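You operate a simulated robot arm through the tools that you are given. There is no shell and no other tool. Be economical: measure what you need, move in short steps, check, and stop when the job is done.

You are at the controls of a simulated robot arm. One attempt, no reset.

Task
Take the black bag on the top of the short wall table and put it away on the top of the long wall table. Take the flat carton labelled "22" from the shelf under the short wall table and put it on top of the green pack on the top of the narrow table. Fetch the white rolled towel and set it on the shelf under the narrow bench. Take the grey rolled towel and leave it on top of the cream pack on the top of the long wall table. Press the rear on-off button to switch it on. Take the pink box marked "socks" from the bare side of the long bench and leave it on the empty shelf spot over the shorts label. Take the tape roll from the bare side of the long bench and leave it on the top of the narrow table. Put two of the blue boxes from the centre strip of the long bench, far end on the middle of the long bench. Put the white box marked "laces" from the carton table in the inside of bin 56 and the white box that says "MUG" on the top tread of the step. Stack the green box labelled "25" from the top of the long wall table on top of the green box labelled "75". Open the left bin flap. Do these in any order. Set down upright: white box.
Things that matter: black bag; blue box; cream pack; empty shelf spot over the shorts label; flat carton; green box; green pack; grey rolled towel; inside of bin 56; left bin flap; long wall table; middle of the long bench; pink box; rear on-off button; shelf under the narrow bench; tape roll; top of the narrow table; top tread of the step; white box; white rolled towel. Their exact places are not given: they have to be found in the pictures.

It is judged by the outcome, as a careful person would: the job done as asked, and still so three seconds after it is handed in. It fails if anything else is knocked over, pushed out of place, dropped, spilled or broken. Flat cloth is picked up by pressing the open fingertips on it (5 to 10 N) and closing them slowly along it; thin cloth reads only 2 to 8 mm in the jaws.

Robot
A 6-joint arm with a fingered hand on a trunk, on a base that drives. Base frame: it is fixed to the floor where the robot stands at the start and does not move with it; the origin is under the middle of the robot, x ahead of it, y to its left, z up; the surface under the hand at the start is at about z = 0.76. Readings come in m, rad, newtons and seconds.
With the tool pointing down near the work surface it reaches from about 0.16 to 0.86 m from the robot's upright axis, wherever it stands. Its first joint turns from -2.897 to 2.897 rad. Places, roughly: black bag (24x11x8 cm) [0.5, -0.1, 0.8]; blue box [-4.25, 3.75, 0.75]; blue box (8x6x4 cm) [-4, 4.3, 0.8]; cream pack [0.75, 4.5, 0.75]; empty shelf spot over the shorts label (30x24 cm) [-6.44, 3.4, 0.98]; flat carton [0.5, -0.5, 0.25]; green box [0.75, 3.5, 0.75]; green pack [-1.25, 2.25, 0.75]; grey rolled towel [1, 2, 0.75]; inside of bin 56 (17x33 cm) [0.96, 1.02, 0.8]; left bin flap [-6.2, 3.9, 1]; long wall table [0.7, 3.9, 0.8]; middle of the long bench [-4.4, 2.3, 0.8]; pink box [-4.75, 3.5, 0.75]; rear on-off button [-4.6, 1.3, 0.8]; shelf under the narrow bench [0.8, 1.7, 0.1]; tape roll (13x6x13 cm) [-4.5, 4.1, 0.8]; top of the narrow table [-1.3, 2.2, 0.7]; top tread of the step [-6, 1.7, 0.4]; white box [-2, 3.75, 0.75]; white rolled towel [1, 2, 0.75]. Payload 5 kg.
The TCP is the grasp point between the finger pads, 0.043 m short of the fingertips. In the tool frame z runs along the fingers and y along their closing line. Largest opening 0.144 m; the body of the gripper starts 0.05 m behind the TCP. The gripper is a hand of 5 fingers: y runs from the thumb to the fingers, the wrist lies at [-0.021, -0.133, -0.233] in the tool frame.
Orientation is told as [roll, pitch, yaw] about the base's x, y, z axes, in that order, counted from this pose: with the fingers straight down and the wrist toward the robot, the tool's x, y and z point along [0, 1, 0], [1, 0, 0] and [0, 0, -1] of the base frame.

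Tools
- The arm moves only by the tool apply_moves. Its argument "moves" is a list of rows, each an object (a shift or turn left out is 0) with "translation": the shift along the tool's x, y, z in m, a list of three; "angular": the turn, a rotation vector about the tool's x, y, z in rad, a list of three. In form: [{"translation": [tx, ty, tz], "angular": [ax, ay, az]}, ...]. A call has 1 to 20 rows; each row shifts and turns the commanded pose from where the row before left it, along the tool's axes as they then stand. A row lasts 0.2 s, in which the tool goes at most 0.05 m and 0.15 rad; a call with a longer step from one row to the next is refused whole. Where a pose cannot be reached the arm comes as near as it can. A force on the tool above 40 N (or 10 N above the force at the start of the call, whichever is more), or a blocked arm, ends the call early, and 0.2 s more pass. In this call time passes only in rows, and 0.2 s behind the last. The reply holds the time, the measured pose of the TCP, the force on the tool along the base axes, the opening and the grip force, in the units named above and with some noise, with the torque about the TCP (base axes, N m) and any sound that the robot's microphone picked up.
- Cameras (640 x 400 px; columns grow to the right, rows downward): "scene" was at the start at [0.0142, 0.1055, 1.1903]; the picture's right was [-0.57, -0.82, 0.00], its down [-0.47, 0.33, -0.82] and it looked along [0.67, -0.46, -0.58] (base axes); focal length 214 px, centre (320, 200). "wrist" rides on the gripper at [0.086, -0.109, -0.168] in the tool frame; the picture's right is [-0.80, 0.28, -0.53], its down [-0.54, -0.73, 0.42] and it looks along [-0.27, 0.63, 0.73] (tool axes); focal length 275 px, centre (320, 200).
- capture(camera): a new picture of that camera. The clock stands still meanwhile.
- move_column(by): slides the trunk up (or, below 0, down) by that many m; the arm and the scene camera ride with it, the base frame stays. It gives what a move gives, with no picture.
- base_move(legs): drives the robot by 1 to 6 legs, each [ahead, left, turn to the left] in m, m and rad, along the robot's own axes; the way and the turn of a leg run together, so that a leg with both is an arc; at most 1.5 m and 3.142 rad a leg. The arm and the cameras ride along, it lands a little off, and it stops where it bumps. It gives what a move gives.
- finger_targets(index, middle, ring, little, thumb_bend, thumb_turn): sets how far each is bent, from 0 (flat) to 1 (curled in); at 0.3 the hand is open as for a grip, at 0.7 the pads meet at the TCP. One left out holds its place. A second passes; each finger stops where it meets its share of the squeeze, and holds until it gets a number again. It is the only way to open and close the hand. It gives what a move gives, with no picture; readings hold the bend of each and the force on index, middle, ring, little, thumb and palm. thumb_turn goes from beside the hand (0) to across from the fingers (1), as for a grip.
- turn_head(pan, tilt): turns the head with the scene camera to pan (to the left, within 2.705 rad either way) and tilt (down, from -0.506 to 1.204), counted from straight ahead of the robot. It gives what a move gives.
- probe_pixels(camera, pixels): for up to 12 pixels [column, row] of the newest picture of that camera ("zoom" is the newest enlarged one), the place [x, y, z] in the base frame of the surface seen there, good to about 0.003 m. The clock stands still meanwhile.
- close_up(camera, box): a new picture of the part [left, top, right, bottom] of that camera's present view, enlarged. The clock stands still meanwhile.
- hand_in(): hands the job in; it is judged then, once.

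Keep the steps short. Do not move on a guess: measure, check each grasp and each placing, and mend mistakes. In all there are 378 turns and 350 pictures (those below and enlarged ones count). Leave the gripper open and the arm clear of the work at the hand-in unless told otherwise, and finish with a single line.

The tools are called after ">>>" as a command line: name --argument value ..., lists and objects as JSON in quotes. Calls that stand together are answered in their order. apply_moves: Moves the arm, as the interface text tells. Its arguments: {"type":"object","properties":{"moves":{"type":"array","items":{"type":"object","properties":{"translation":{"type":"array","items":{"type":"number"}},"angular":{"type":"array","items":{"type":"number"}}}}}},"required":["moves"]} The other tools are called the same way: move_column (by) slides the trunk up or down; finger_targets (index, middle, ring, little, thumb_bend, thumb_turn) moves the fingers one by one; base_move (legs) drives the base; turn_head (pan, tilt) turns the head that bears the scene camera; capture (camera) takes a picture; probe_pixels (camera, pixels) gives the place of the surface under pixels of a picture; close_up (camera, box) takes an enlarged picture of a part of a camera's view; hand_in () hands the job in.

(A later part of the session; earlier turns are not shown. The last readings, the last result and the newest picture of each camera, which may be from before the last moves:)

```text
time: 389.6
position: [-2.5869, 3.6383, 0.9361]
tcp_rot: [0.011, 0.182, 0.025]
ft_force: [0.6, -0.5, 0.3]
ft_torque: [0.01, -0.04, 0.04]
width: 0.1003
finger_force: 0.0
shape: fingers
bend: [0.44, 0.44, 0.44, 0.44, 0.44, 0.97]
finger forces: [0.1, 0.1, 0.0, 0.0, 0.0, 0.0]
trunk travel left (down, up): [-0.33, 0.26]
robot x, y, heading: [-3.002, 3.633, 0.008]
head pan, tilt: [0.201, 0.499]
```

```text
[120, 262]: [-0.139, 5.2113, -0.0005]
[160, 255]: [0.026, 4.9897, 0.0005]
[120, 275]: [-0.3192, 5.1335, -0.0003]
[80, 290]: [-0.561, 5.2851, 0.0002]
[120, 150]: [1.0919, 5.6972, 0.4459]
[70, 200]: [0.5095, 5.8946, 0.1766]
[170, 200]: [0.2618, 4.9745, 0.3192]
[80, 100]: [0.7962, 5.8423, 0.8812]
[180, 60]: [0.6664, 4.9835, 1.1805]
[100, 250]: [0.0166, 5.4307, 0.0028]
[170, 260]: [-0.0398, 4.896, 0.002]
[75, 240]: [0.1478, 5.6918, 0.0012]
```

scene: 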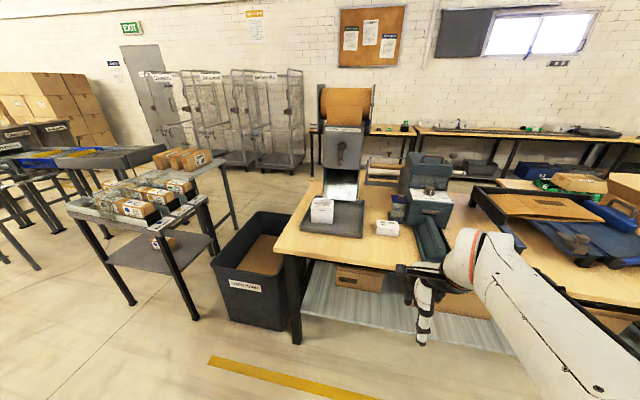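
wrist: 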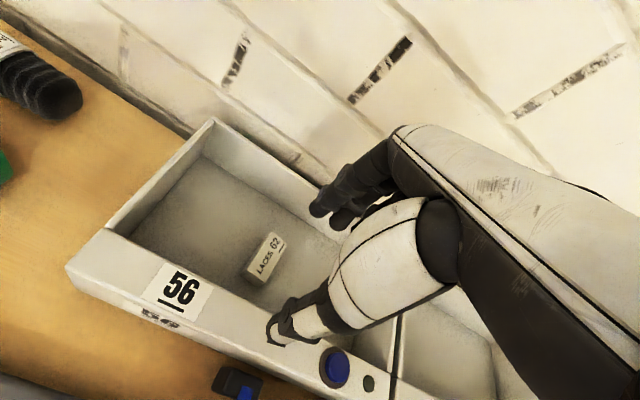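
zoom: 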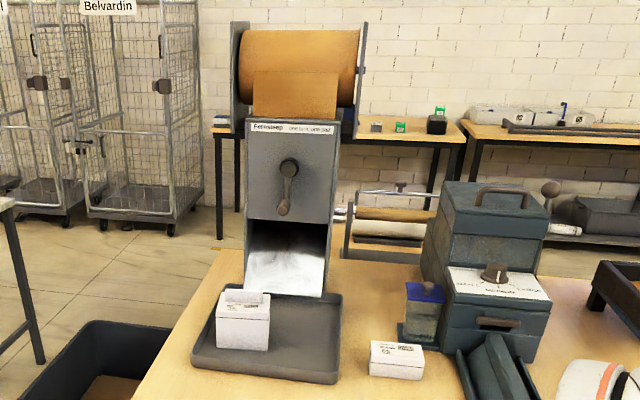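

I probed the wrong pixels, so here are the correct ones on the dispenser.

>>> probe_pixels --camera "zoom" --pixels '[[285, 285], [285, 260], [255, 290], [320, 292], [290, 150], [285, 205], [290, 170], [255, 180], [330, 180], [290, 100], [245, 270], [335, 270]]'

```text
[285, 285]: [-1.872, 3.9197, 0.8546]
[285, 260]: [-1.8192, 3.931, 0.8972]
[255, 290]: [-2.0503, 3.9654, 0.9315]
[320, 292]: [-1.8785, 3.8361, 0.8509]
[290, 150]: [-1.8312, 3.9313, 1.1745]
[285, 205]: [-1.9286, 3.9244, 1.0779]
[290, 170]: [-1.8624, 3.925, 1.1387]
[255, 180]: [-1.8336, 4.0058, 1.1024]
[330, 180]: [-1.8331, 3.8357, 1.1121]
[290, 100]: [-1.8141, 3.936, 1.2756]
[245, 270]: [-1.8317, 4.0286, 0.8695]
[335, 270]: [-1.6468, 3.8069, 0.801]
```

The crank handle tip is at x -1.93 and the MUG's back at -2.02, so fingers fit. I'll fix the hand tilt, narrow the fingers a bit, and drive to about (-2.75, 3.93).

>>> apply_moves --moves '[{"translation": [0, 0.03, -0.03], "angular": [-0.09, 0, -0.012]}, {"translation": [0, 0.03, -0.03], "angular": [-0.092, 0, -0.012]}, {"translation": [0, 0.03, -0.03], "angular": [0, 0, 0]}]'

>>> base_move --legs '[[0, 0.33, 0], [0.25, 0, 0]]'

>>> finger_targets --index 0.4 --middle 0.4 --ring 0.4 --little 0.4 --thumb_bend 0.3

>>> capture --camera "wrist"

```text
time: 390.4
position: [-2.4897, 3.6396, 1.0167]
tcp_rot: [0.011, 0.0, 0.047]
ft_force: [-1.1, 0.2, 0.4]
ft_torque: [0.02, 0.0, -0.03]
width: 0.0999
finger_force: 0.0
shape: fingers
bend: [0.44, 0.44, 0.44, 0.44, 0.44, 0.97]
finger forces: [0.1, 0.1, 0.1, 0.0, 0.0, 0.0]
trunk travel left (down, up): [-0.33, 0.26]
robot x, y, heading: [-3.0015, 3.6324, 0.007]
head pan, tilt: [0.201, 0.499]
```

```text
time: 394.0
position: [-2.2389, 3.9724, 1.0166]
tcp_rot: [0.014, 0.001, 0.046]
ft_force: [0.6, -1.1, 0.5]
ft_torque: [0.01, -0.03, 0.01]
width: 0.1001
finger_force: 0.0
shape: fingers
bend: [0.44, 0.44, 0.44, 0.44, 0.44, 0.97]
finger forces: [0.0, 0.0, 0.0, 0.0, 0.0, 0.0]
trunk travel left (down, up): [-0.33, 0.26]
robot x, y, heading: [-2.7526, 3.9683, 0.005]
head pan, tilt: [0.201, 0.499]
```

```text
time: 395.0
position: [-2.2393, 3.9732, 1.0156]
tcp_rot: [0.012, -0.001, 0.044]
ft_force: [-0.1, -0.9, 0.0]
ft_torque: [0.0, 0.0, 0.02]
width: 0.1314
finger_force: 0.1
shape: fingers
bend: [0.4, 0.4, 0.4, 0.4, 0.3, 0.97]
finger forces: [0.0, 0.0, 0.0, 0.0, 0.1, 0.0]
trunk travel left (down, up): [-0.33, 0.26]
robot x, y, heading: [-2.75, 3.9684, 0.006]
head pan, tilt: [0.201, 0.499]
```

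```text
213 pictures are left
```

wrist: 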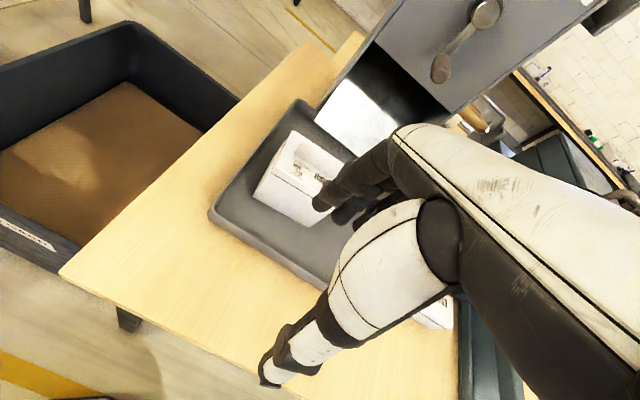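

I'll move over the MUG box centre (-2.056, 3.987) at this height.

>>> apply_moves --moves '[{"translation": [0, 0.0, 0], "angular": [0, 0, -0.025]}, {"translation": [0, 0.046, 0]}, {"translation": [0, 0.046, 0]}, {"translation": [0, 0.046, 0]}, {"translation": [0.002, 0.044, 0]}, {"translation": [0, 0, 0.03]}]'

>>> capture --camera "wrist"

>>> turn_head --pan 0.05 --tilt 0.45

>>> close_up --camera "scene" --box '[260, 100, 460, 260]'

```text
time: 396.4
position: [-2.0562, 3.9888, 0.9859]
tcp_rot: [0.014, 0.002, 0.069]
ft_force: [0.7, -0.1, 0.4]
ft_torque: [-0.02, 0.03, 0.0]
width: 0.1319
finger_force: 0.0
shape: fingers
bend: [0.4, 0.4, 0.4, 0.4, 0.3, 0.97]
finger forces: [0.0, 0.0, 0.0, 0.0, 0.1, 0.0]
trunk travel left (down, up): [-0.33, 0.26]
robot x, y, heading: [-2.7511, 3.9697, -0.001]
head pan, tilt: [0.201, 0.499]
```

```text
212 pictures are left
```

wrist: 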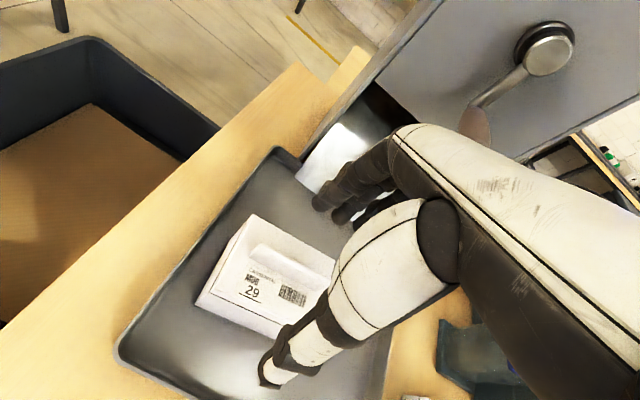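

```text
time: 397.1
position: [-2.0575, 3.9874, 0.9875]
tcp_rot: [0.015, 0.0, 0.07]
ft_force: [0.4, 0.5, -0.5]
ft_torque: [-0.02, -0.03, 0.0]
width: 0.132
finger_force: 0.0
shape: fingers
bend: [0.4, 0.4, 0.4, 0.4, 0.3, 0.97]
finger forces: [0.1, 0.1, 0.1, 0.0, 0.1, 0.0]
trunk travel left (down, up): [-0.33, 0.26]
robot x, y, heading: [-2.752, 3.9653, 0.002]
head pan, tilt: [0.051, 0.45]
```

```text
2.50 times, centred on (360, 180) of scene
```

zoom: 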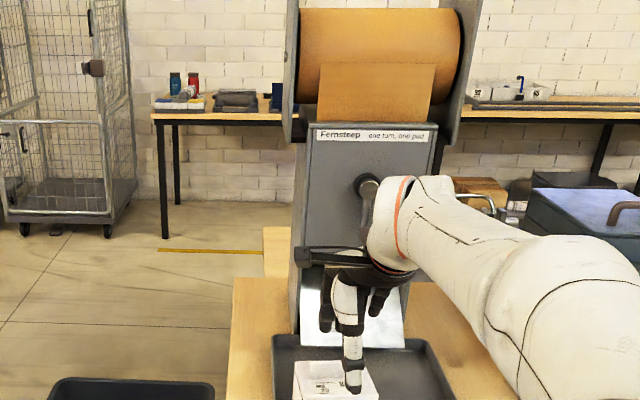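

I'll lower to TCP 0.893.

>>> apply_moves --moves '[{"translation": [0, 0, 0.03]}, {"translation": [0, 0, 0.03]}, {"translation": [0, 0, 0.02]}, {"translation": [0, 0, 0.013]}]'

>>> capture --camera "wrist"

```text
time: 398.1
position: [-2.0588, 3.9887, 0.8943]
tcp_rot: [0.015, 0.0, 0.069]
ft_force: [0.0, -1.0, 0.4]
ft_torque: [-0.01, -0.01, -0.01]
width: 0.1322
finger_force: 0.1
shape: fingers
bend: [0.4, 0.4, 0.4, 0.4, 0.3, 0.97]
finger forces: [0.0, 0.0, 0.1, 0.1, 0.0, 0.0]
trunk travel left (down, up): [-0.33, 0.26]
robot x, y, heading: [-2.7512, 3.9663, 0.004]
head pan, tilt: [0.051, 0.45]
```

```text
210 pictures are left
```

wrist: 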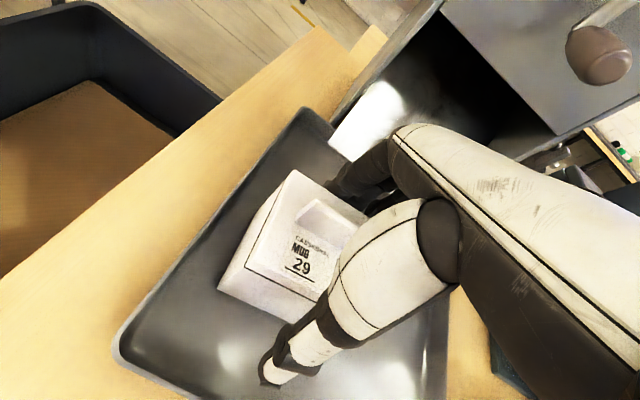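

Clear. I'll close and lift.

>>> finger_targets --index 0.62 --middle 0.62 --ring 0.62 --little 0.62 --thumb_bend 0.6

>>> apply_moves --moves '[{"translation": [0, 0, -0.015]}, {"translation": [0, 0, -0.03]}, {"translation": [0, 0, -0.04]}, {"translation": [0, -0.03, -0.03]}]'

>>> capture --camera "wrist"

```text
time: 399.1
position: [-2.0579, 3.9903, 0.8944]
tcp_rot: [0.012, -0.003, 0.071]
ft_force: [1.9, 1.4, 5.3]
ft_torque: [-0.11, -0.42, 0.13]
width: 0.0883
finger_force: 30.0
shape: fingers
bend: [0.51, 0.54, 0.54, 0.62, 0.51, 0.95]
finger forces: [11.6, 9.6, 9.7, 0.0, 29.8, 0.0]
trunk travel left (down, up): [-0.33, 0.26]
robot x, y, heading: [-2.7481, 3.9697, 0.011]
head pan, tilt: [0.051, 0.45]
```

```text
time: 400.1
position: [-2.0877, 3.9864, 1.0089]
tcp_rot: [0.013, 0.002, 0.071]
ft_force: [0.5, 1.2, -4.8]
ft_torque: [0.02, 0.03, 0.02]
width: 0.0879
finger_force: 28.4
shape: fingers
bend: [0.51, 0.54, 0.54, 0.62, 0.51, 0.95]
finger forces: [11.8, 8.3, 8.1, 0.1, 28.0, 0.1]
trunk travel left (down, up): [-0.33, 0.26]
robot x, y, heading: [-2.7504, 3.97, 0.007]
head pan, tilt: [0.051, 0.45]
```

```text
209 pictures are left
```

wrist: 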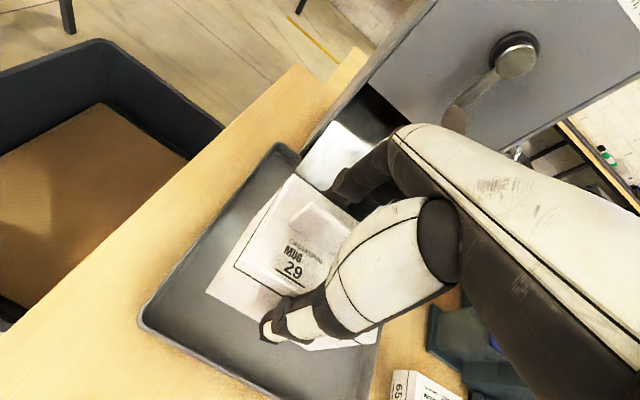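

It is held. Before the long way round the south, I'll check whether the north end of the long bench is passable.

>>> apply_moves --moves '[{"translation": [0, -0.045, 0]}, {"translation": [0, -0.045, 0]}, {"translation": [0, -0.045, 0]}]'

>>> base_move --legs '[[-0.25, 0, 0]]'

>>> turn_head --pan 2.4 --tilt 0.45

>>> capture --camera "scene"

```text
time: 400.9
position: [-2.2203, 3.9779, 1.0096]
tcp_rot: [0.013, -0.001, 0.071]
ft_force: [0.4, 0.5, -3.8]
ft_torque: [-0.01, 0.02, 0.06]
width: 0.0878
finger_force: 27.8
shape: fingers
bend: [0.51, 0.54, 0.54, 0.62, 0.51, 0.95]
finger forces: [11.9, 8.1, 8.0, 0.1, 27.7, 0.0]
trunk travel left (down, up): [-0.33, 0.26]
robot x, y, heading: [-2.7495, 3.9682, 0.004]
head pan, tilt: [0.051, 0.45]
```

```text
time: 402.8
position: [-2.4742, 3.9747, 1.0106]
tcp_rot: [0.012, 0.0, 0.069]
ft_force: [-0.1, 0.7, -3.9]
ft_torque: [0.02, 0.0, -0.04]
width: 0.0879
finger_force: 28.0
shape: fingers
bend: [0.51, 0.54, 0.54, 0.62, 0.51, 0.95]
finger forces: [11.7, 8.0, 8.0, 0.0, 27.6, 0.0]
trunk travel left (down, up): [-0.33, 0.26]
robot x, y, heading: [-3.0015, 3.9666, 0.007]
head pan, tilt: [0.051, 0.45]
```

```text
time: 404.9
position: [-2.474, 3.9749, 1.0096]
tcp_rot: [0.012, -0.001, 0.071]
ft_force: [0.7, 0.2, -3.5]
ft_torque: [-0.03, -0.01, 0.02]
width: 0.0879
finger_force: 27.7
shape: fingers
bend: [0.51, 0.54, 0.54, 0.62, 0.51, 0.95]
finger forces: [11.8, 8.1, 8.0, 0.0, 27.8, 0.0]
trunk travel left (down, up): [-0.33, 0.26]
robot x, y, heading: [-2.9999, 3.9692, 0.009]
head pan, tilt: [2.4, 0.45]
```

```text
208 pictures are left
```

scene: 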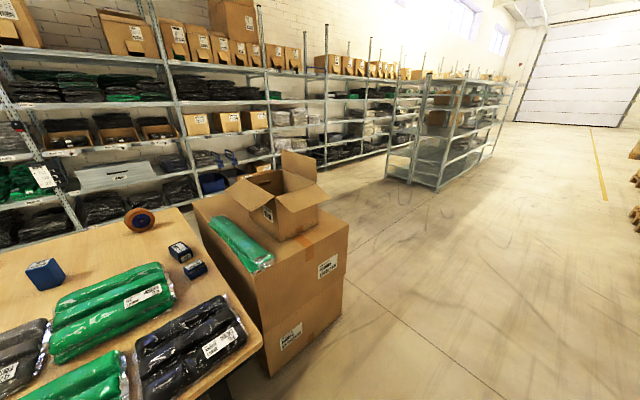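

North is open past the big cartons. I'll probe the map: cartons, tape roll, blue boxes, shelf front, standalone shelf.

>>> probe_pixels --camera "scene" --pixels '[[345, 290], [340, 230], [265, 360], [150, 210], [138, 222], [180, 250], [196, 268], [45, 272], [95, 225], [275, 160], [405, 180], [210, 195]]'

>>> turn_head --pan 2.7 --tilt 0.45

>>> capture --camera "scene"

```text
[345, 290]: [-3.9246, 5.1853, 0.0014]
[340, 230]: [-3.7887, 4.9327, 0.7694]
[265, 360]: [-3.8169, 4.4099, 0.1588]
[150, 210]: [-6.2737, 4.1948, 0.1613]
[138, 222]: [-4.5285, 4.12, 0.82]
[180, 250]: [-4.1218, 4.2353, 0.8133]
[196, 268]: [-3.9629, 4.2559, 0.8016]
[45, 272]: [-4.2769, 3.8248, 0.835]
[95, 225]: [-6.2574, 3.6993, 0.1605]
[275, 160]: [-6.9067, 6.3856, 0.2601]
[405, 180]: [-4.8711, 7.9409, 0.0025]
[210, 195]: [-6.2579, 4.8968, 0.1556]
```

```text
time: 405.7
position: [-2.474, 3.9743, 1.0094]
tcp_rot: [0.013, 0.001, 0.069]
ft_force: [-0.7, 1.3, -3.5]
ft_torque: [0.01, -0.05, -0.02]
width: 0.0878
finger_force: 27.6
shape: fingers
bend: [0.51, 0.54, 0.54, 0.62, 0.51, 0.95]
finger forces: [11.8, 8.2, 8.0, 0.0, 27.6, 0.1]
trunk travel left (down, up): [-0.33, 0.26]
robot x, y, heading: [-3.0019, 3.963, 0.009]
head pan, tilt: [2.7, 0.45]
```

```text
207 pictures are left
```

scene: 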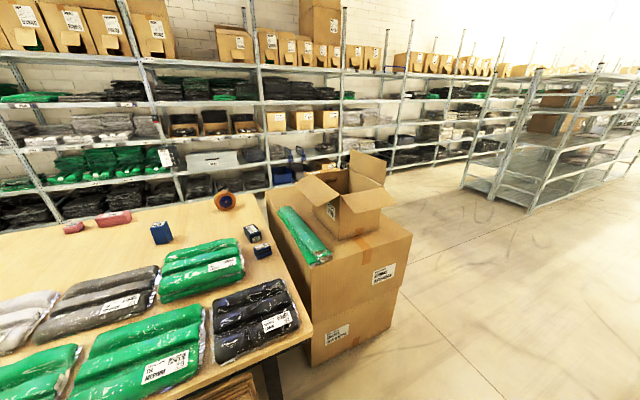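

There is a wide west aisle (bench to shelves at x -6.26). I'll go north around, turn to face west in the open area, then west to x≈-5.35.

>>> base_move --legs '[[0, 1.0, 0], [0, 0.9, 0], [0, 0, 1.57], [0, 0, 1.56], [1.2, 0, 0], [1.1, 0, 0]]'

>>> turn_head --pan 1.2 --tilt 0.45

>>> capture --camera "scene"

```text
time: 433.8
position: [-5.8394, 5.8623, 1.0101]
tcp_rot: [0.014, 0.002, -3.083]
ft_force: [-0.4, 0.0, -3.1]
ft_torque: [0.05, 0.05, -0.01]
width: 0.087
finger_force: 25.0
shape: fingers
bend: [0.51, 0.54, 0.54, 0.62, 0.51, 0.95]
finger forces: [10.2, 7.5, 7.6, 0.1, 24.9, 0.0]
trunk travel left (down, up): [-0.33, 0.26]
robot x, y, heading: [-5.3128, 5.8684, 3.14]
head pan, tilt: [2.7, 0.45]
```

```text
time: 435.4
position: [-5.8413, 5.8624, 1.0098]
tcp_rot: [0.013, 0.0, -3.081]
ft_force: [-0.1, -0.5, -4.0]
ft_torque: [0.03, 0.0, -0.06]
width: 0.0872
finger_force: 25.2
shape: fingers
bend: [0.51, 0.54, 0.54, 0.62, 0.51, 0.95]
finger forces: [10.2, 7.5, 7.5, 0.0, 24.9, 0.1]
trunk travel left (down, up): [-0.33, 0.26]
robot x, y, heading: [-5.3105, 5.8654, 3.137]
head pan, tilt: [1.201, 0.45]
```

```text
206 pictures are left
```

scene: 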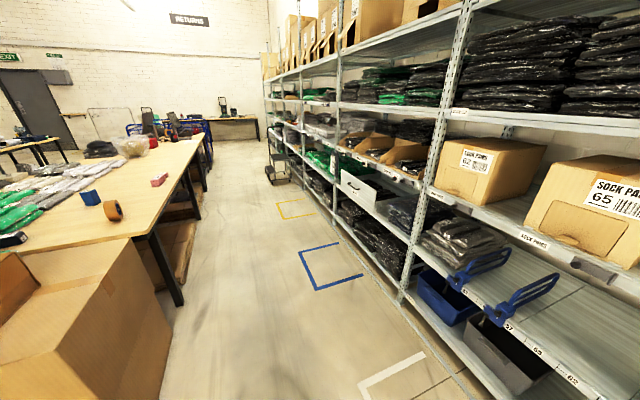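

I see the aisle: the step at (282,165), and blue-flap bins at (485,265) and (535,300). I'll zoom on both regions.

>>> probe_pixels --camera "scene" --pixels '[[485, 262], [530, 300], [282, 160], [285, 175], [150, 240], [195, 150], [160, 180], [112, 210], [90, 197], [400, 290], [270, 130], [350, 185]]'

>>> close_up --camera "scene" --box '[240, 90, 400, 200]'

```text
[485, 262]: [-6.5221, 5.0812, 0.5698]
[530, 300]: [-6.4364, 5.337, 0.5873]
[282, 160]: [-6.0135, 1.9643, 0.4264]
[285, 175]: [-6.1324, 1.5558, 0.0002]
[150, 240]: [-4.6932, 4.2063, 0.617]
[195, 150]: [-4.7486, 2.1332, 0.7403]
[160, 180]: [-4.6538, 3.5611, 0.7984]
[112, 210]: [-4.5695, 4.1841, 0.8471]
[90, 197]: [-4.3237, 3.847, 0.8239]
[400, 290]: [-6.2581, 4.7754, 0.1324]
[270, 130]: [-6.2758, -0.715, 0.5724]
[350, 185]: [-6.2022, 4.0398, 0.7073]
```

```text
3.64 times, centred on (320, 145) of scene
```

zoom: 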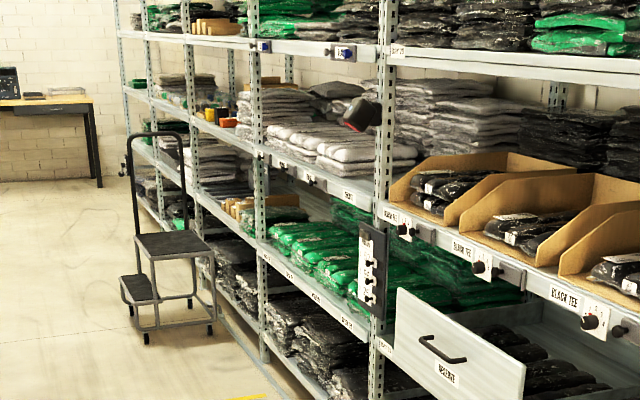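

The step's top tread is at about (-6.01, 1.9), z 0.43. I'll slide south along the aisle.

>>> base_move --legs '[[0, 1.4, 0], [0, 1.2, 0]]'

>>> turn_head --pan 0.9 --tilt 0.55

>>> capture --camera "scene"

>>> turn_head --pan -0.1 --tilt 0.3

>>> capture --camera "scene"

```text
time: 448.1
position: [-5.8461, 3.2524, 1.0094]
tcp_rot: [0.012, -0.001, -3.073]
ft_force: [0.9, 0.3, -4.0]
ft_torque: [0.02, 0.0, 0.04]
width: 0.0869
finger_force: 25.0
shape: fingers
bend: [0.51, 0.54, 0.54, 0.62, 0.51, 0.95]
finger forces: [10.2, 7.5, 7.5, 0.1, 25.1, 0.1]
trunk travel left (down, up): [-0.33, 0.26]
robot x, y, heading: [-5.3164, 3.2615, -3.135]
head pan, tilt: [1.201, 0.45]
```

```text
time: 448.9
position: [-5.8451, 3.2517, 1.0105]
tcp_rot: [0.012, 0.001, -3.073]
ft_force: [0.5, -0.7, -2.8]
ft_torque: [0.03, 0.0, 0.02]
width: 0.087
finger_force: 25.5
shape: fingers
bend: [0.51, 0.54, 0.54, 0.62, 0.51, 0.95]
finger forces: [10.2, 7.4, 7.6, 0.1, 25.0, 0.1]
trunk travel left (down, up): [-0.33, 0.26]
robot x, y, heading: [-5.3147, 3.2622, -3.135]
head pan, tilt: [0.901, 0.55]
```

```text
204 pictures are left
```

scene: 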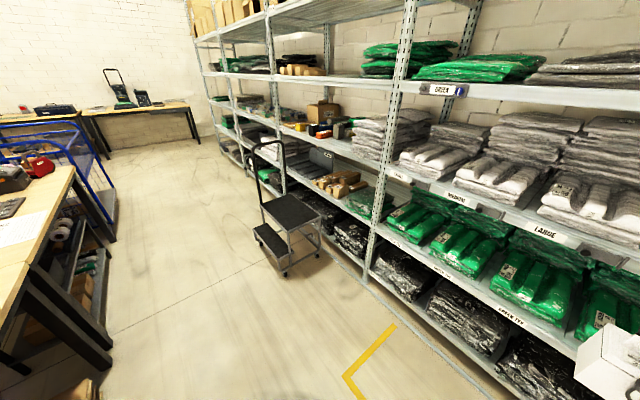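

```text
time: 450.2
position: [-5.8454, 3.2527, 1.0094]
tcp_rot: [0.012, 0.0, -3.073]
ft_force: [0.9, -0.3, -2.5]
ft_torque: [0.04, -0.02, -0.01]
width: 0.0871
finger_force: 25.3
shape: fingers
bend: [0.51, 0.54, 0.54, 0.62, 0.51, 0.95]
finger forces: [10.2, 7.4, 7.5, 0.1, 25.0, 0.1]
trunk travel left (down, up): [-0.33, 0.26]
robot x, y, heading: [-5.3157, 3.2616, -3.136]
head pan, tilt: [-0.099, 0.3]
```

```text
203 pictures are left
```

scene: 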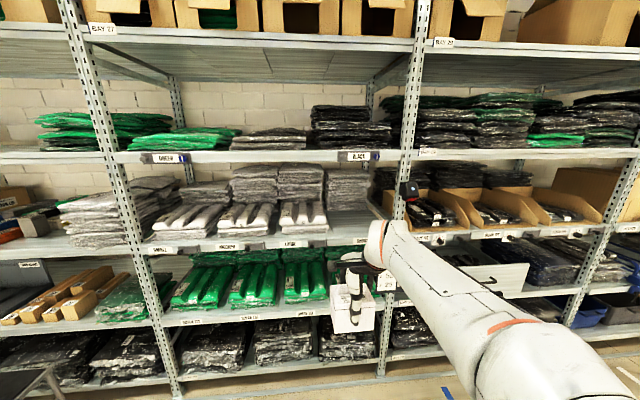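

The empty shelf spot is near (340,215). First the step: I'll turn the head back and measure the treads.

>>> turn_head --pan 0.9 --tilt 0.55

>>> close_up --camera "scene" --box '[230, 130, 350, 290]'

>>> probe_pixels --camera "zoom" --pixels '[[195, 165], [305, 225], [315, 180], [240, 190], [270, 215], [250, 245], [220, 300], [270, 300], [180, 160], [150, 250], [160, 290], [330, 280]]'

```text
time: 451.5
position: [-5.8446, 3.2517, 1.0099]
tcp_rot: [0.012, 0.0, -3.074]
ft_force: [-0.5, 0.2, -3.2]
ft_torque: [0.04, 0.01, 0.02]
width: 0.0869
finger_force: 25.1
shape: fingers
bend: [0.51, 0.54, 0.54, 0.62, 0.51, 0.95]
finger forces: [10.1, 7.4, 7.4, 0.1, 25.0, 0.1]
trunk travel left (down, up): [-0.33, 0.26]
robot x, y, heading: [-5.317, 3.2601, -3.137]
head pan, tilt: [0.901, 0.55]
```

```text
2.50 times, centred on (290, 210) of scene
```

zoom: 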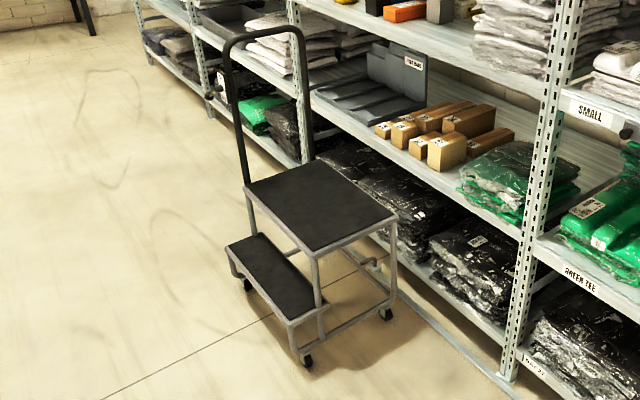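

```text
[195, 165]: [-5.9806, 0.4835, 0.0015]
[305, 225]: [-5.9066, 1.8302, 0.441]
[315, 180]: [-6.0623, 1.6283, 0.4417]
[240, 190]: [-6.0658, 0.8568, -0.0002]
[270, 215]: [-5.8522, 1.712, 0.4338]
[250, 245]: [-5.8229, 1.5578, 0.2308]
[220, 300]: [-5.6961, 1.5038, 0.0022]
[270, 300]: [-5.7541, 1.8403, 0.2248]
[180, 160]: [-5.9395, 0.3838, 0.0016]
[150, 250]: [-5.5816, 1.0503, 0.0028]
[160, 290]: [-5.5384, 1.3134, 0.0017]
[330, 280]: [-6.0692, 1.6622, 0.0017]
```

Top tread: x -5.86…-6.15, y 1.55…1.9, z 0.442; rail on the south side. I'll go to robot (-5.26, 1.78), lower the trunk, then place at about (-5.99, 1.76).

>>> base_move --legs '[[-0.07, 0, 0], [0, 1.48, 0]]'

>>> move_column --by -0.25

>>> turn_head --pan 0.1 --tilt 0.9

>>> capture --camera "scene"

>>> capture --camera "wrist"

```text
time: 459.4
position: [-5.7602, 1.7693, 1.0098]
tcp_rot: [0.013, -0.001, -3.061]
ft_force: [0.4, -0.1, -2.7]
ft_torque: [-0.02, 0.06, -0.02]
width: 0.0871
finger_force: 25.2
shape: fingers
bend: [0.51, 0.54, 0.54, 0.62, 0.52, 0.95]
finger forces: [10.2, 7.6, 7.5, 0.0, 25.1, 0.1]
trunk travel left (down, up): [-0.33, 0.26]
robot x, y, heading: [-5.2295, 1.7866, -3.125]
head pan, tilt: [0.901, 0.55]
```

```text
time: 462.0
position: [-5.7604, 1.7698, 0.7602]
tcp_rot: [0.013, 0.0, -3.062]
ft_force: [-0.2, 0.4, -2.5]
ft_torque: [0.02, 0.0, 0.01]
width: 0.0873
finger_force: 25.0
shape: fingers
bend: [0.51, 0.54, 0.54, 0.62, 0.52, 0.95]
finger forces: [10.2, 7.5, 7.5, 0.0, 25.1, 0.0]
trunk travel left (down, up): [-0.08, 0.51]
robot x, y, heading: [-5.23, 1.7875, -3.124]
head pan, tilt: [0.901, 0.55]
```

```text
time: 463.1
position: [-5.7603, 1.769, 0.7592]
tcp_rot: [0.011, 0.001, -3.062]
ft_force: [-0.2, -0.3, -3.2]
ft_torque: [-0.03, 0.03, -0.02]
width: 0.0872
finger_force: 25.0
shape: fingers
bend: [0.51, 0.54, 0.54, 0.62, 0.52, 0.95]
finger forces: [10.3, 7.6, 7.4, 0.0, 25.1, 0.0]
trunk travel left (down, up): [-0.08, 0.51]
robot x, y, heading: [-5.2278, 1.7839, -3.126]
head pan, tilt: [0.099, 0.901]
```

```text
201 pictures are left
```

scene: 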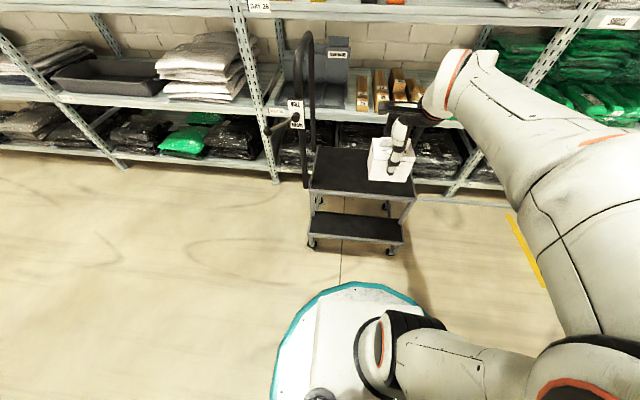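

```text
200 pictures are left
```

wrist: 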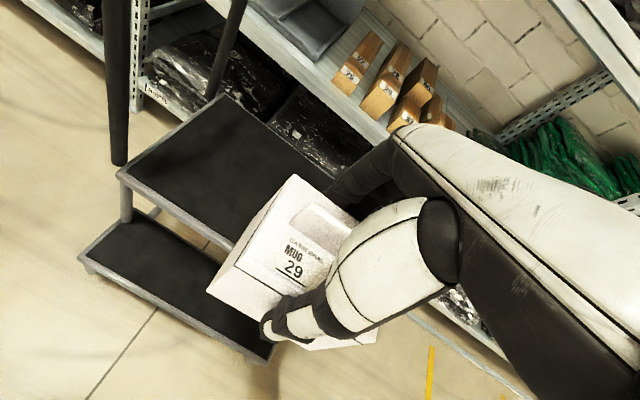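

I'll probe the top tread corners from here.

>>> probe_pixels --camera "scene" --pixels '[[313, 186], [411, 193], [322, 150], [345, 150], [350, 180], [310, 150], [305, 60], [333, 60], [330, 225]]'

>>> probe_pixels --camera "wrist" --pixels '[[130, 175], [222, 100], [240, 235], [200, 150], [110, 120], [225, 60]]'

```text
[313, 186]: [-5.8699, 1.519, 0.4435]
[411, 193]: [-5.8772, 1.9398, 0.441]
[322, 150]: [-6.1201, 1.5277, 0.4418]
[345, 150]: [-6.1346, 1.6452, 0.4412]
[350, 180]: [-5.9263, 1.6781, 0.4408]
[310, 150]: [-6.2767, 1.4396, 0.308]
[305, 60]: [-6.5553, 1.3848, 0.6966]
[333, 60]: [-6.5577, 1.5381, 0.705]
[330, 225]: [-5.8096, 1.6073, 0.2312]
```

```text
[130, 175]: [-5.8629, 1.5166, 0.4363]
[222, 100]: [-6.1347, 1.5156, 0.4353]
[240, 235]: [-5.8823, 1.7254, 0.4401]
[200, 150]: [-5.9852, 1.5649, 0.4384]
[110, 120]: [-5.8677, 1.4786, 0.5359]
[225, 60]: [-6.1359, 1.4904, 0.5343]
```

Tread: x -5.863…-6.14, y 1.515…1.945. I'll move over its centre, then lower to 0.56.

>>> apply_moves --moves '[{"translation": [0.001, 0.04, 0]}, {"translation": [0.001, 0.04, 0]}, {"translation": [0.001, 0.04, 0]}, {"translation": [0.001, 0.04, 0]}, {"translation": [0.001, 0.04, 0]}, {"translation": [0.001, 0.036, 0]}, {"translation": [0, 0, 0.045]}, {"translation": [0, 0, 0.045]}, {"translation": [0, 0, 0.045]}, {"translation": [0, 0, 0.04]}, {"translation": [0, 0, 0.025]}]'

>>> capture --camera "wrist"

>>> close_up --camera "scene" --box '[290, 80, 450, 240]'

```text
time: 465.5
position: [-5.9948, 1.743, 0.5587]
tcp_rot: [0.011, 0.0, -3.061]
ft_force: [-0.4, 0.3, -2.2]
ft_torque: [-0.01, 0.01, 0.02]
width: 0.0867
finger_force: 25.1
shape: fingers
bend: [0.51, 0.54, 0.54, 0.62, 0.52, 0.95]
finger forces: [10.4, 7.2, 7.3, 0.0, 24.6, 0.0]
trunk travel left (down, up): [-0.08, 0.51]
robot x, y, heading: [-5.2288, 1.7835, -3.128]
head pan, tilt: [0.099, 0.901]
```

```text
199 pictures are left
```

wrist: 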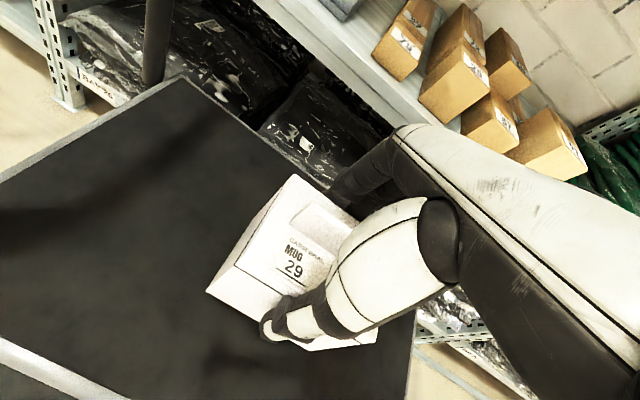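

```text
2.50 times, centred on (370, 160) of scene
```

zoom: 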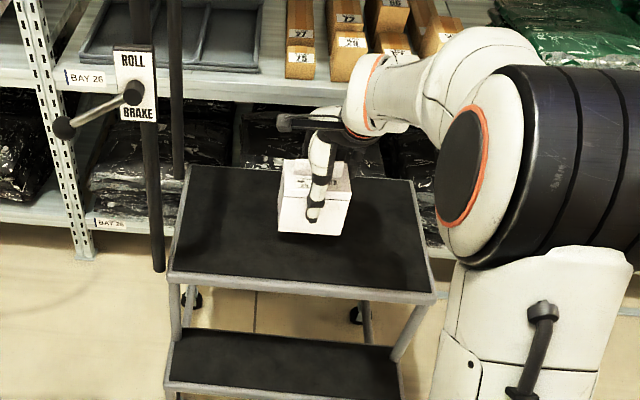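

The step has castors, so I'll lower very gently.

>>> apply_moves --moves '[{"translation": [0, 0, 0.012]}, {"translation": [0, 0, 0.006]}, {"translation": [0, 0, 0.004]}, {"translation": [0, 0, 0.003]}]'

```text
time: 466.5
position: [-5.994, 1.7412, 0.5357]
tcp_rot: [0.013, 0.0, -3.061]
ft_force: [-0.2, 0.2, -3.1]
ft_torque: [0.04, 0.01, 0.02]
width: 0.0867
finger_force: 25.1
shape: fingers
bend: [0.51, 0.54, 0.54, 0.62, 0.52, 0.95]
finger forces: [10.4, 7.2, 7.2, 0.1, 24.7, 0.1]
trunk travel left (down, up): [-0.08, 0.51]
robot x, y, heading: [-5.231, 1.7847, -3.124]
head pan, tilt: [0.099, 0.901]
```

>>> apply_moves --moves '[{"translation": [0, 0, 0.003]}, {"translation": [0, 0, 0.003]}]'

```text
time: 467.1
position: [-5.9948, 1.7411, 0.5304]
tcp_rot: [0.012, -0.003, -3.061]
ft_force: [1.5, 0.6, 4.2]
ft_torque: [0.09, 0.12, -0.01]
width: 0.0869
finger_force: 24.9
shape: fingers
bend: [0.51, 0.54, 0.54, 0.62, 0.52, 0.95]
finger forces: [10.0, 7.2, 7.4, 0.0, 26.3, 0.1]
trunk travel left (down, up): [-0.08, 0.51]
robot x, y, heading: [-5.2343, 1.7831, -3.131]
head pan, tilt: [0.099, 0.901]
```

Contact at 4 N. I'll open and rise.

>>> finger_targets --index 0.38 --middle 0.38 --ring 0.38 --little 0.38 --thumb_bend 0.36

>>> apply_moves --moves '[{"translation": [0, 0, -0.02]}, {"translation": [0, 0, -0.03]}, {"translation": [0, 0, -0.04]}, {"translation": [0, 0, -0.04]}, {"translation": [0, -0.03, -0.03]}, {"translation": [0, -0.04, 0]}, {"translation": [0, -0.04, 0]}]'

>>> close_up --camera "scene" --box '[290, 80, 450, 240]'

```text
time: 468.1
position: [-5.9947, 1.7423, 0.5291]
tcp_rot: [0.013, -0.001, -3.062]
ft_force: [0.2, 0.8, -0.1]
ft_torque: [0.02, -0.01, 0.01]
width: 0.1246
finger_force: 0.1
shape: fingers
bend: [0.38, 0.38, 0.38, 0.38, 0.36, 0.97]
finger forces: [0.1, 0.0, 0.1, 0.1, 0.1, 0.1]
trunk travel left (down, up): [-0.08, 0.51]
robot x, y, heading: [-5.2321, 1.7833, -3.125]
head pan, tilt: [0.099, 0.901]
```

```text
time: 469.7
position: [-5.8843, 1.7536, 0.6871]
tcp_rot: [0.011, 0.001, -3.061]
ft_force: [-0.6, -0.4, -1.1]
ft_torque: [0.0, -0.03, 0.02]
width: 0.1251
finger_force: 0.0
shape: fingers
bend: [0.38, 0.38, 0.38, 0.38, 0.36, 0.97]
finger forces: [0.1, 0.1, 0.1, 0.0, 0.0, 0.0]
trunk travel left (down, up): [-0.08, 0.51]
robot x, y, heading: [-5.2311, 1.7817, -3.118]
head pan, tilt: [0.099, 0.901]
```

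```text
2.50 times, centred on (370, 160) of scene
```

zoom: 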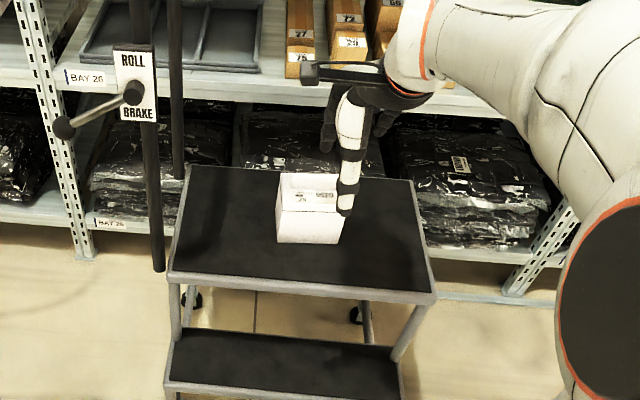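

The MUG stands on the top tread. Next is the rear on-off button on the long bench (about -4.6, 1.3). I'll raise the trunk, retract and turn to face east.

>>> move_column --by 0.36

>>> apply_moves --moves '[{"translation": [0, -0.045, 0]}, {"translation": [0, -0.045, 0]}, {"translation": [0, -0.045, 0]}]'

>>> base_move --legs '[[-0.05, -0.15, 0], [0, 0, -1.57], [0, 0, -1.57]]'

>>> turn_head --pan 0.0 --tilt 0.55

>>> capture --camera "scene"

```text
time: 473.2
position: [-5.8846, 1.7519, 1.0472]
tcp_rot: [0.011, 0.0, -3.061]
ft_force: [0.9, -0.5, -0.3]
ft_torque: [0.0, 0.01, -0.02]
width: 0.1249
finger_force: 0.1
shape: fingers
bend: [0.38, 0.38, 0.38, 0.38, 0.36, 0.97]
finger forces: [0.0, 0.1, 0.0, 0.0, 0.0, 0.1]
trunk travel left (down, up): [-0.44, 0.15]
robot x, y, heading: [-5.2326, 1.7792, -3.127]
head pan, tilt: [0.099, 0.901]
```

```text
time: 474.0
position: [-5.7496, 1.7637, 1.0497]
tcp_rot: [0.014, 0.0, -3.062]
ft_force: [-0.2, -0.8, 0.2]
ft_torque: [0.03, -0.03, 0.0]
width: 0.1251
finger_force: 0.1
shape: fingers
bend: [0.38, 0.38, 0.38, 0.38, 0.36, 0.97]
finger forces: [0.0, 0.1, 0.1, 0.0, 0.0, 0.1]
trunk travel left (down, up): [-0.44, 0.15]
robot x, y, heading: [-5.232, 1.7814, -3.13]
head pan, tilt: [0.099, 0.901]
```

```text
time: 483.1
position: [-4.6646, 1.9452, 1.0485]
tcp_rot: [0.012, -0.001, 0.068]
ft_force: [-0.7, 0.4, 0.2]
ft_torque: [-0.02, 0.01, -0.02]
width: 0.1251
finger_force: 0.0
shape: fingers
bend: [0.38, 0.38, 0.38, 0.38, 0.36, 0.97]
finger forces: [0.0, 0.0, 0.0, 0.1, 0.0, 0.0]
trunk travel left (down, up): [-0.44, 0.15]
robot x, y, heading: [-5.187, 1.9292, 0.006]
head pan, tilt: [0.099, 0.901]
```

```text
time: 483.9
position: [-4.6646, 1.9452, 1.0486]
tcp_rot: [0.012, 0.001, 0.067]
ft_force: [0.2, -0.3, 0.4]
ft_torque: [0.03, 0.0, 0.01]
width: 0.125
finger_force: 0.0
shape: fingers
bend: [0.38, 0.38, 0.38, 0.38, 0.36, 0.97]
finger forces: [0.0, 0.0, 0.0, 0.0, 0.0, 0.0]
trunk travel left (down, up): [-0.44, 0.15]
robot x, y, heading: [-5.1799, 1.9341, 0.006]
head pan, tilt: [0.0, 0.55]
```

```text
196 pictures are left
```

scene: 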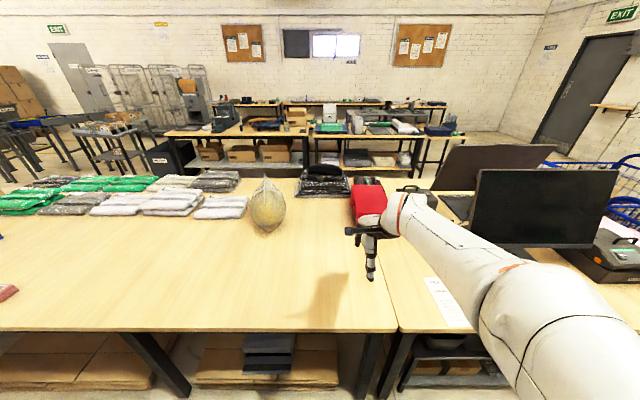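

I'll slide right to y≈1.1 to see the devices around (-4.6, 1.3).

>>> base_move --legs '[[-0.05, -0.85, 0]]'

>>> turn_head --pan 0.15 --tilt 0.6

>>> capture --camera "scene"

>>> capture --camera "wrist"

```text
time: 488.4
position: [-4.7118, 1.0982, 1.0482]
tcp_rot: [0.012, -0.001, 0.064]
ft_force: [-0.4, -0.4, 0.7]
ft_torque: [0.0, 0.02, 0.01]
width: 0.125
finger_force: 0.0
shape: fingers
bend: [0.38, 0.38, 0.38, 0.38, 0.36, 0.97]
finger forces: [0.0, 0.0, 0.1, 0.0, 0.1, 0.0]
trunk travel left (down, up): [-0.44, 0.15]
robot x, y, heading: [-5.2311, 1.0823, -0.002]
head pan, tilt: [0.0, 0.55]
```

```text
time: 489.1
position: [-4.7108, 1.0969, 1.0482]
tcp_rot: [0.011, -0.001, 0.065]
ft_force: [1.0, 0.5, 0.8]
ft_torque: [-0.01, 0.01, -0.07]
width: 0.1251
finger_force: 0.1
shape: fingers
bend: [0.38, 0.38, 0.38, 0.38, 0.36, 0.97]
finger forces: [0.0, 0.0, 0.0, 0.0, 0.1, 0.1]
trunk travel left (down, up): [-0.44, 0.15]
robot x, y, heading: [-5.231, 1.0843, 0.001]
head pan, tilt: [0.15, 0.6]
```

```text
195 pictures are left
```

scene: 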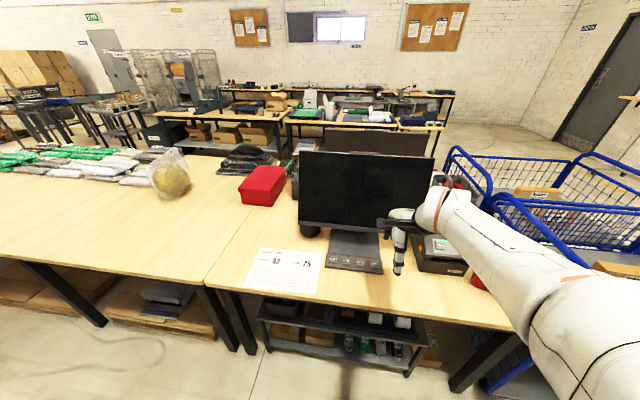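

```text
194 pictures are left
```

wrist: 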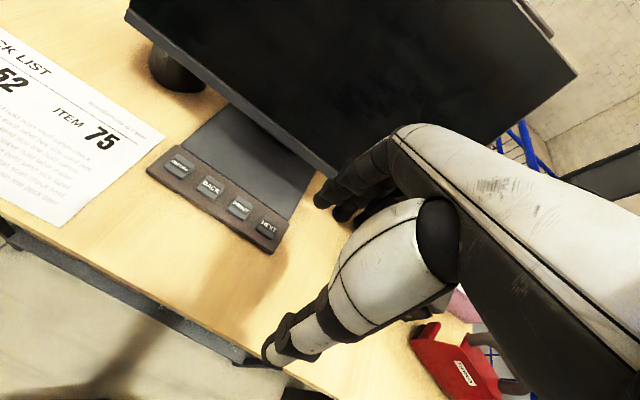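

Four buttons on the monitor base. I'll zoom to read them.

>>> close_up --camera "wrist" --box '[140, 130, 300, 260]'

>>> close_up --camera "scene" --box '[290, 140, 480, 290]'

```text
3.08 times, centred on (220, 195) of wrist
```

zoom: 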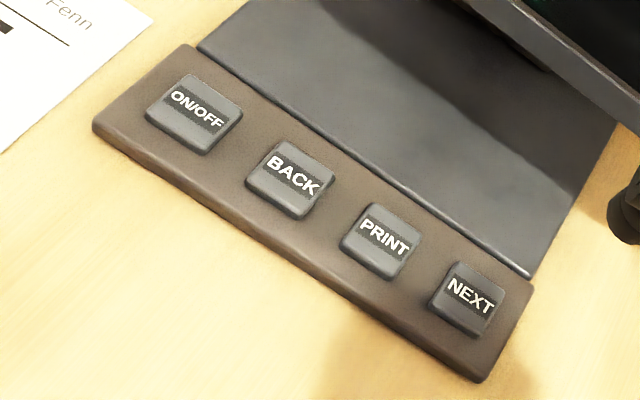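

```text
2.67 times, centred on (385, 215) of scene
```

zoom: 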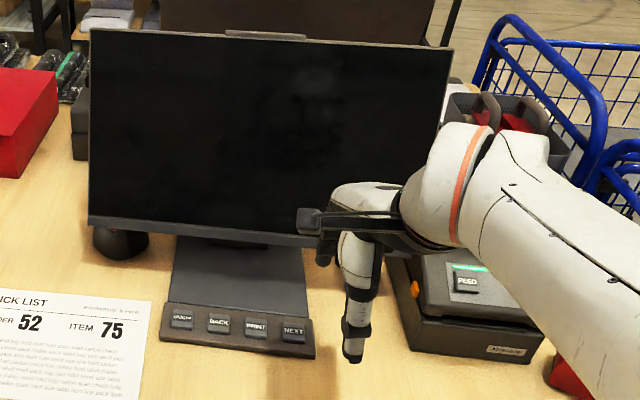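

The ON/OFF button is the first one. I'll probe it in the wrist view at (179,165).

>>> probe_pixels --camera "wrist" --pixels '[[188, 157], [179, 165], [172, 163], [192, 172], [210, 186], [160, 165], [239, 208], [200, 150]]'

```text
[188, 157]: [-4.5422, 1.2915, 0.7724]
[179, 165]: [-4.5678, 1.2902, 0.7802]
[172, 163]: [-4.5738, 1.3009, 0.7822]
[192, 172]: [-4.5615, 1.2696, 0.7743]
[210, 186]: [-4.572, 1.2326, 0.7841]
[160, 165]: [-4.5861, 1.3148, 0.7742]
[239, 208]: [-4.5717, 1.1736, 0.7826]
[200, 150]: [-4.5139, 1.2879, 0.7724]
```

Button centre ≈(-4.568, 1.29, 0.783). I'll press with the index fingertip, so I curl the other fingers and look where the index tip is.

>>> finger_targets --index 0.3 --middle 0.95 --ring 0.95 --little 0.95 --thumb_bend 0.85

>>> capture --camera "wrist"

>>> close_up --camera "scene" --box '[340, 180, 480, 290]'

```text
time: 490.1
position: [-4.7116, 1.0961, 1.0486]
tcp_rot: [0.012, 0.0, 0.065]
ft_force: [0.4, 0.0, 0.8]
ft_torque: [-0.04, 0.0, 0.01]
width: 0.0446
finger_force: 0.1
shape: fingers
bend: [0.3, 0.95, 0.95, 0.95, 0.85, 0.97]
finger forces: [0.0, 0.1, 0.0, 0.0, 0.1, 0.1]
trunk travel left (down, up): [-0.44, 0.15]
robot x, y, heading: [-5.2293, 1.0848, 0.005]
head pan, tilt: [0.15, 0.6]
```

```text
191 pictures are left
```

wrist: 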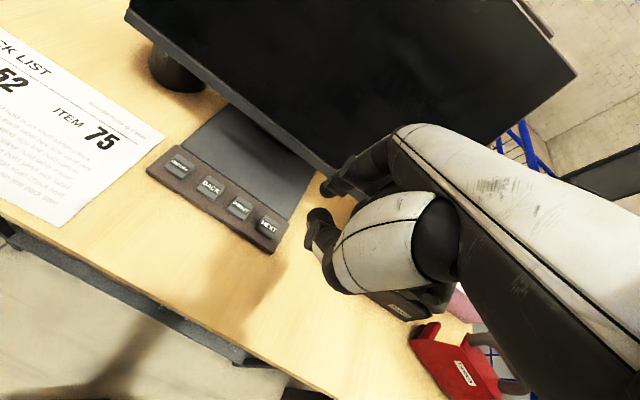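

```text
3.64 times, centred on (410, 235) of scene
```

zoom: 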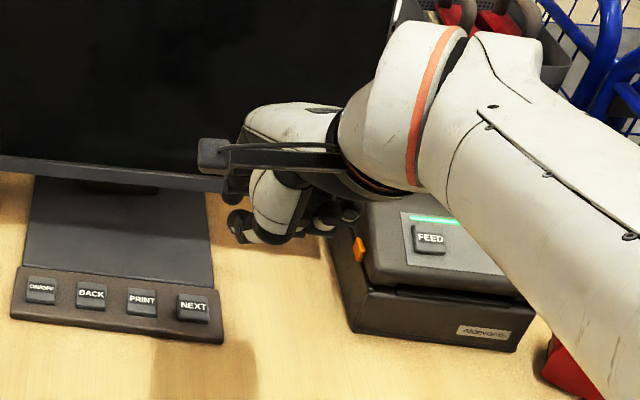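

The index tip appears at wrist (328,190). I'll probe it.

>>> probe_pixels --camera "wrist" --pixels '[[325, 190], [330, 195], [333, 185], [340, 178], [360, 165]]'

>>> close_up --camera "wrist" --box '[290, 110, 420, 240]'

```text
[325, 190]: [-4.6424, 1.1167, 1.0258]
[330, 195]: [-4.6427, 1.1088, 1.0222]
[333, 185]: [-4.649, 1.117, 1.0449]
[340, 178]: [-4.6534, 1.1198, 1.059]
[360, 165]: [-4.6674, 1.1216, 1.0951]
```

```text
3.08 times, centred on (355, 175) of wrist
```

zoom: 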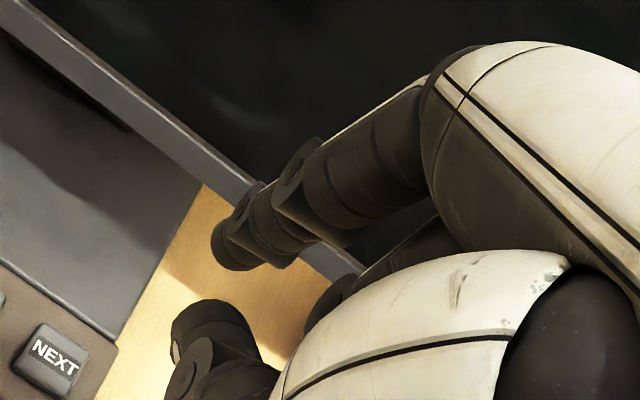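

I'll straighten the index a bit more for reach and check the monitor's lower edge.

>>> finger_targets --index 0.15

>>> capture --camera "wrist"

>>> probe_pixels --camera "wrist" --pixels '[[220, 85], [160, 35], [300, 150], [215, 75], [340, 160], [345, 155], [338, 168], [318, 215], [315, 235], [330, 165]]'

```text
time: 491.1
position: [-4.7123, 1.0981, 1.0485]
tcp_rot: [0.012, 0.0, 0.064]
ft_force: [0.3, 1.1, 0.4]
ft_torque: [0.04, 0.02, 0.01]
width: 0.0714
finger_force: 0.1
shape: fingers
bend: [0.15, 0.95, 0.95, 0.95, 0.85, 0.97]
finger forces: [0.0, 0.0, 0.0, 0.1, 0.0, 0.1]
trunk travel left (down, up): [-0.44, 0.15]
robot x, y, heading: [-5.2331, 1.0877, 0.006]
head pan, tilt: [0.15, 0.6]
```

```text
188 pictures are left
```

wrist: 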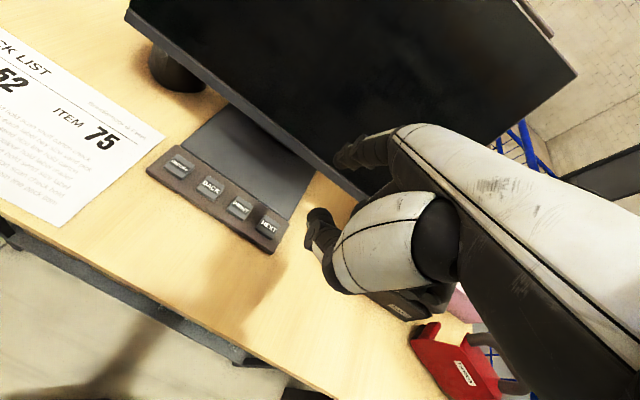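

```text
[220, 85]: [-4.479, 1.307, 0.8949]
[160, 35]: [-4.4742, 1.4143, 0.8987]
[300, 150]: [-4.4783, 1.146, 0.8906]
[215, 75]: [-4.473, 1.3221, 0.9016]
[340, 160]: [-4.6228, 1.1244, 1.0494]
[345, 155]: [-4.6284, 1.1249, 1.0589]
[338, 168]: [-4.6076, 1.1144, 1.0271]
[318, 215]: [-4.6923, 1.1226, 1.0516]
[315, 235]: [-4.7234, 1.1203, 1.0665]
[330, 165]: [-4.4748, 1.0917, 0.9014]
```

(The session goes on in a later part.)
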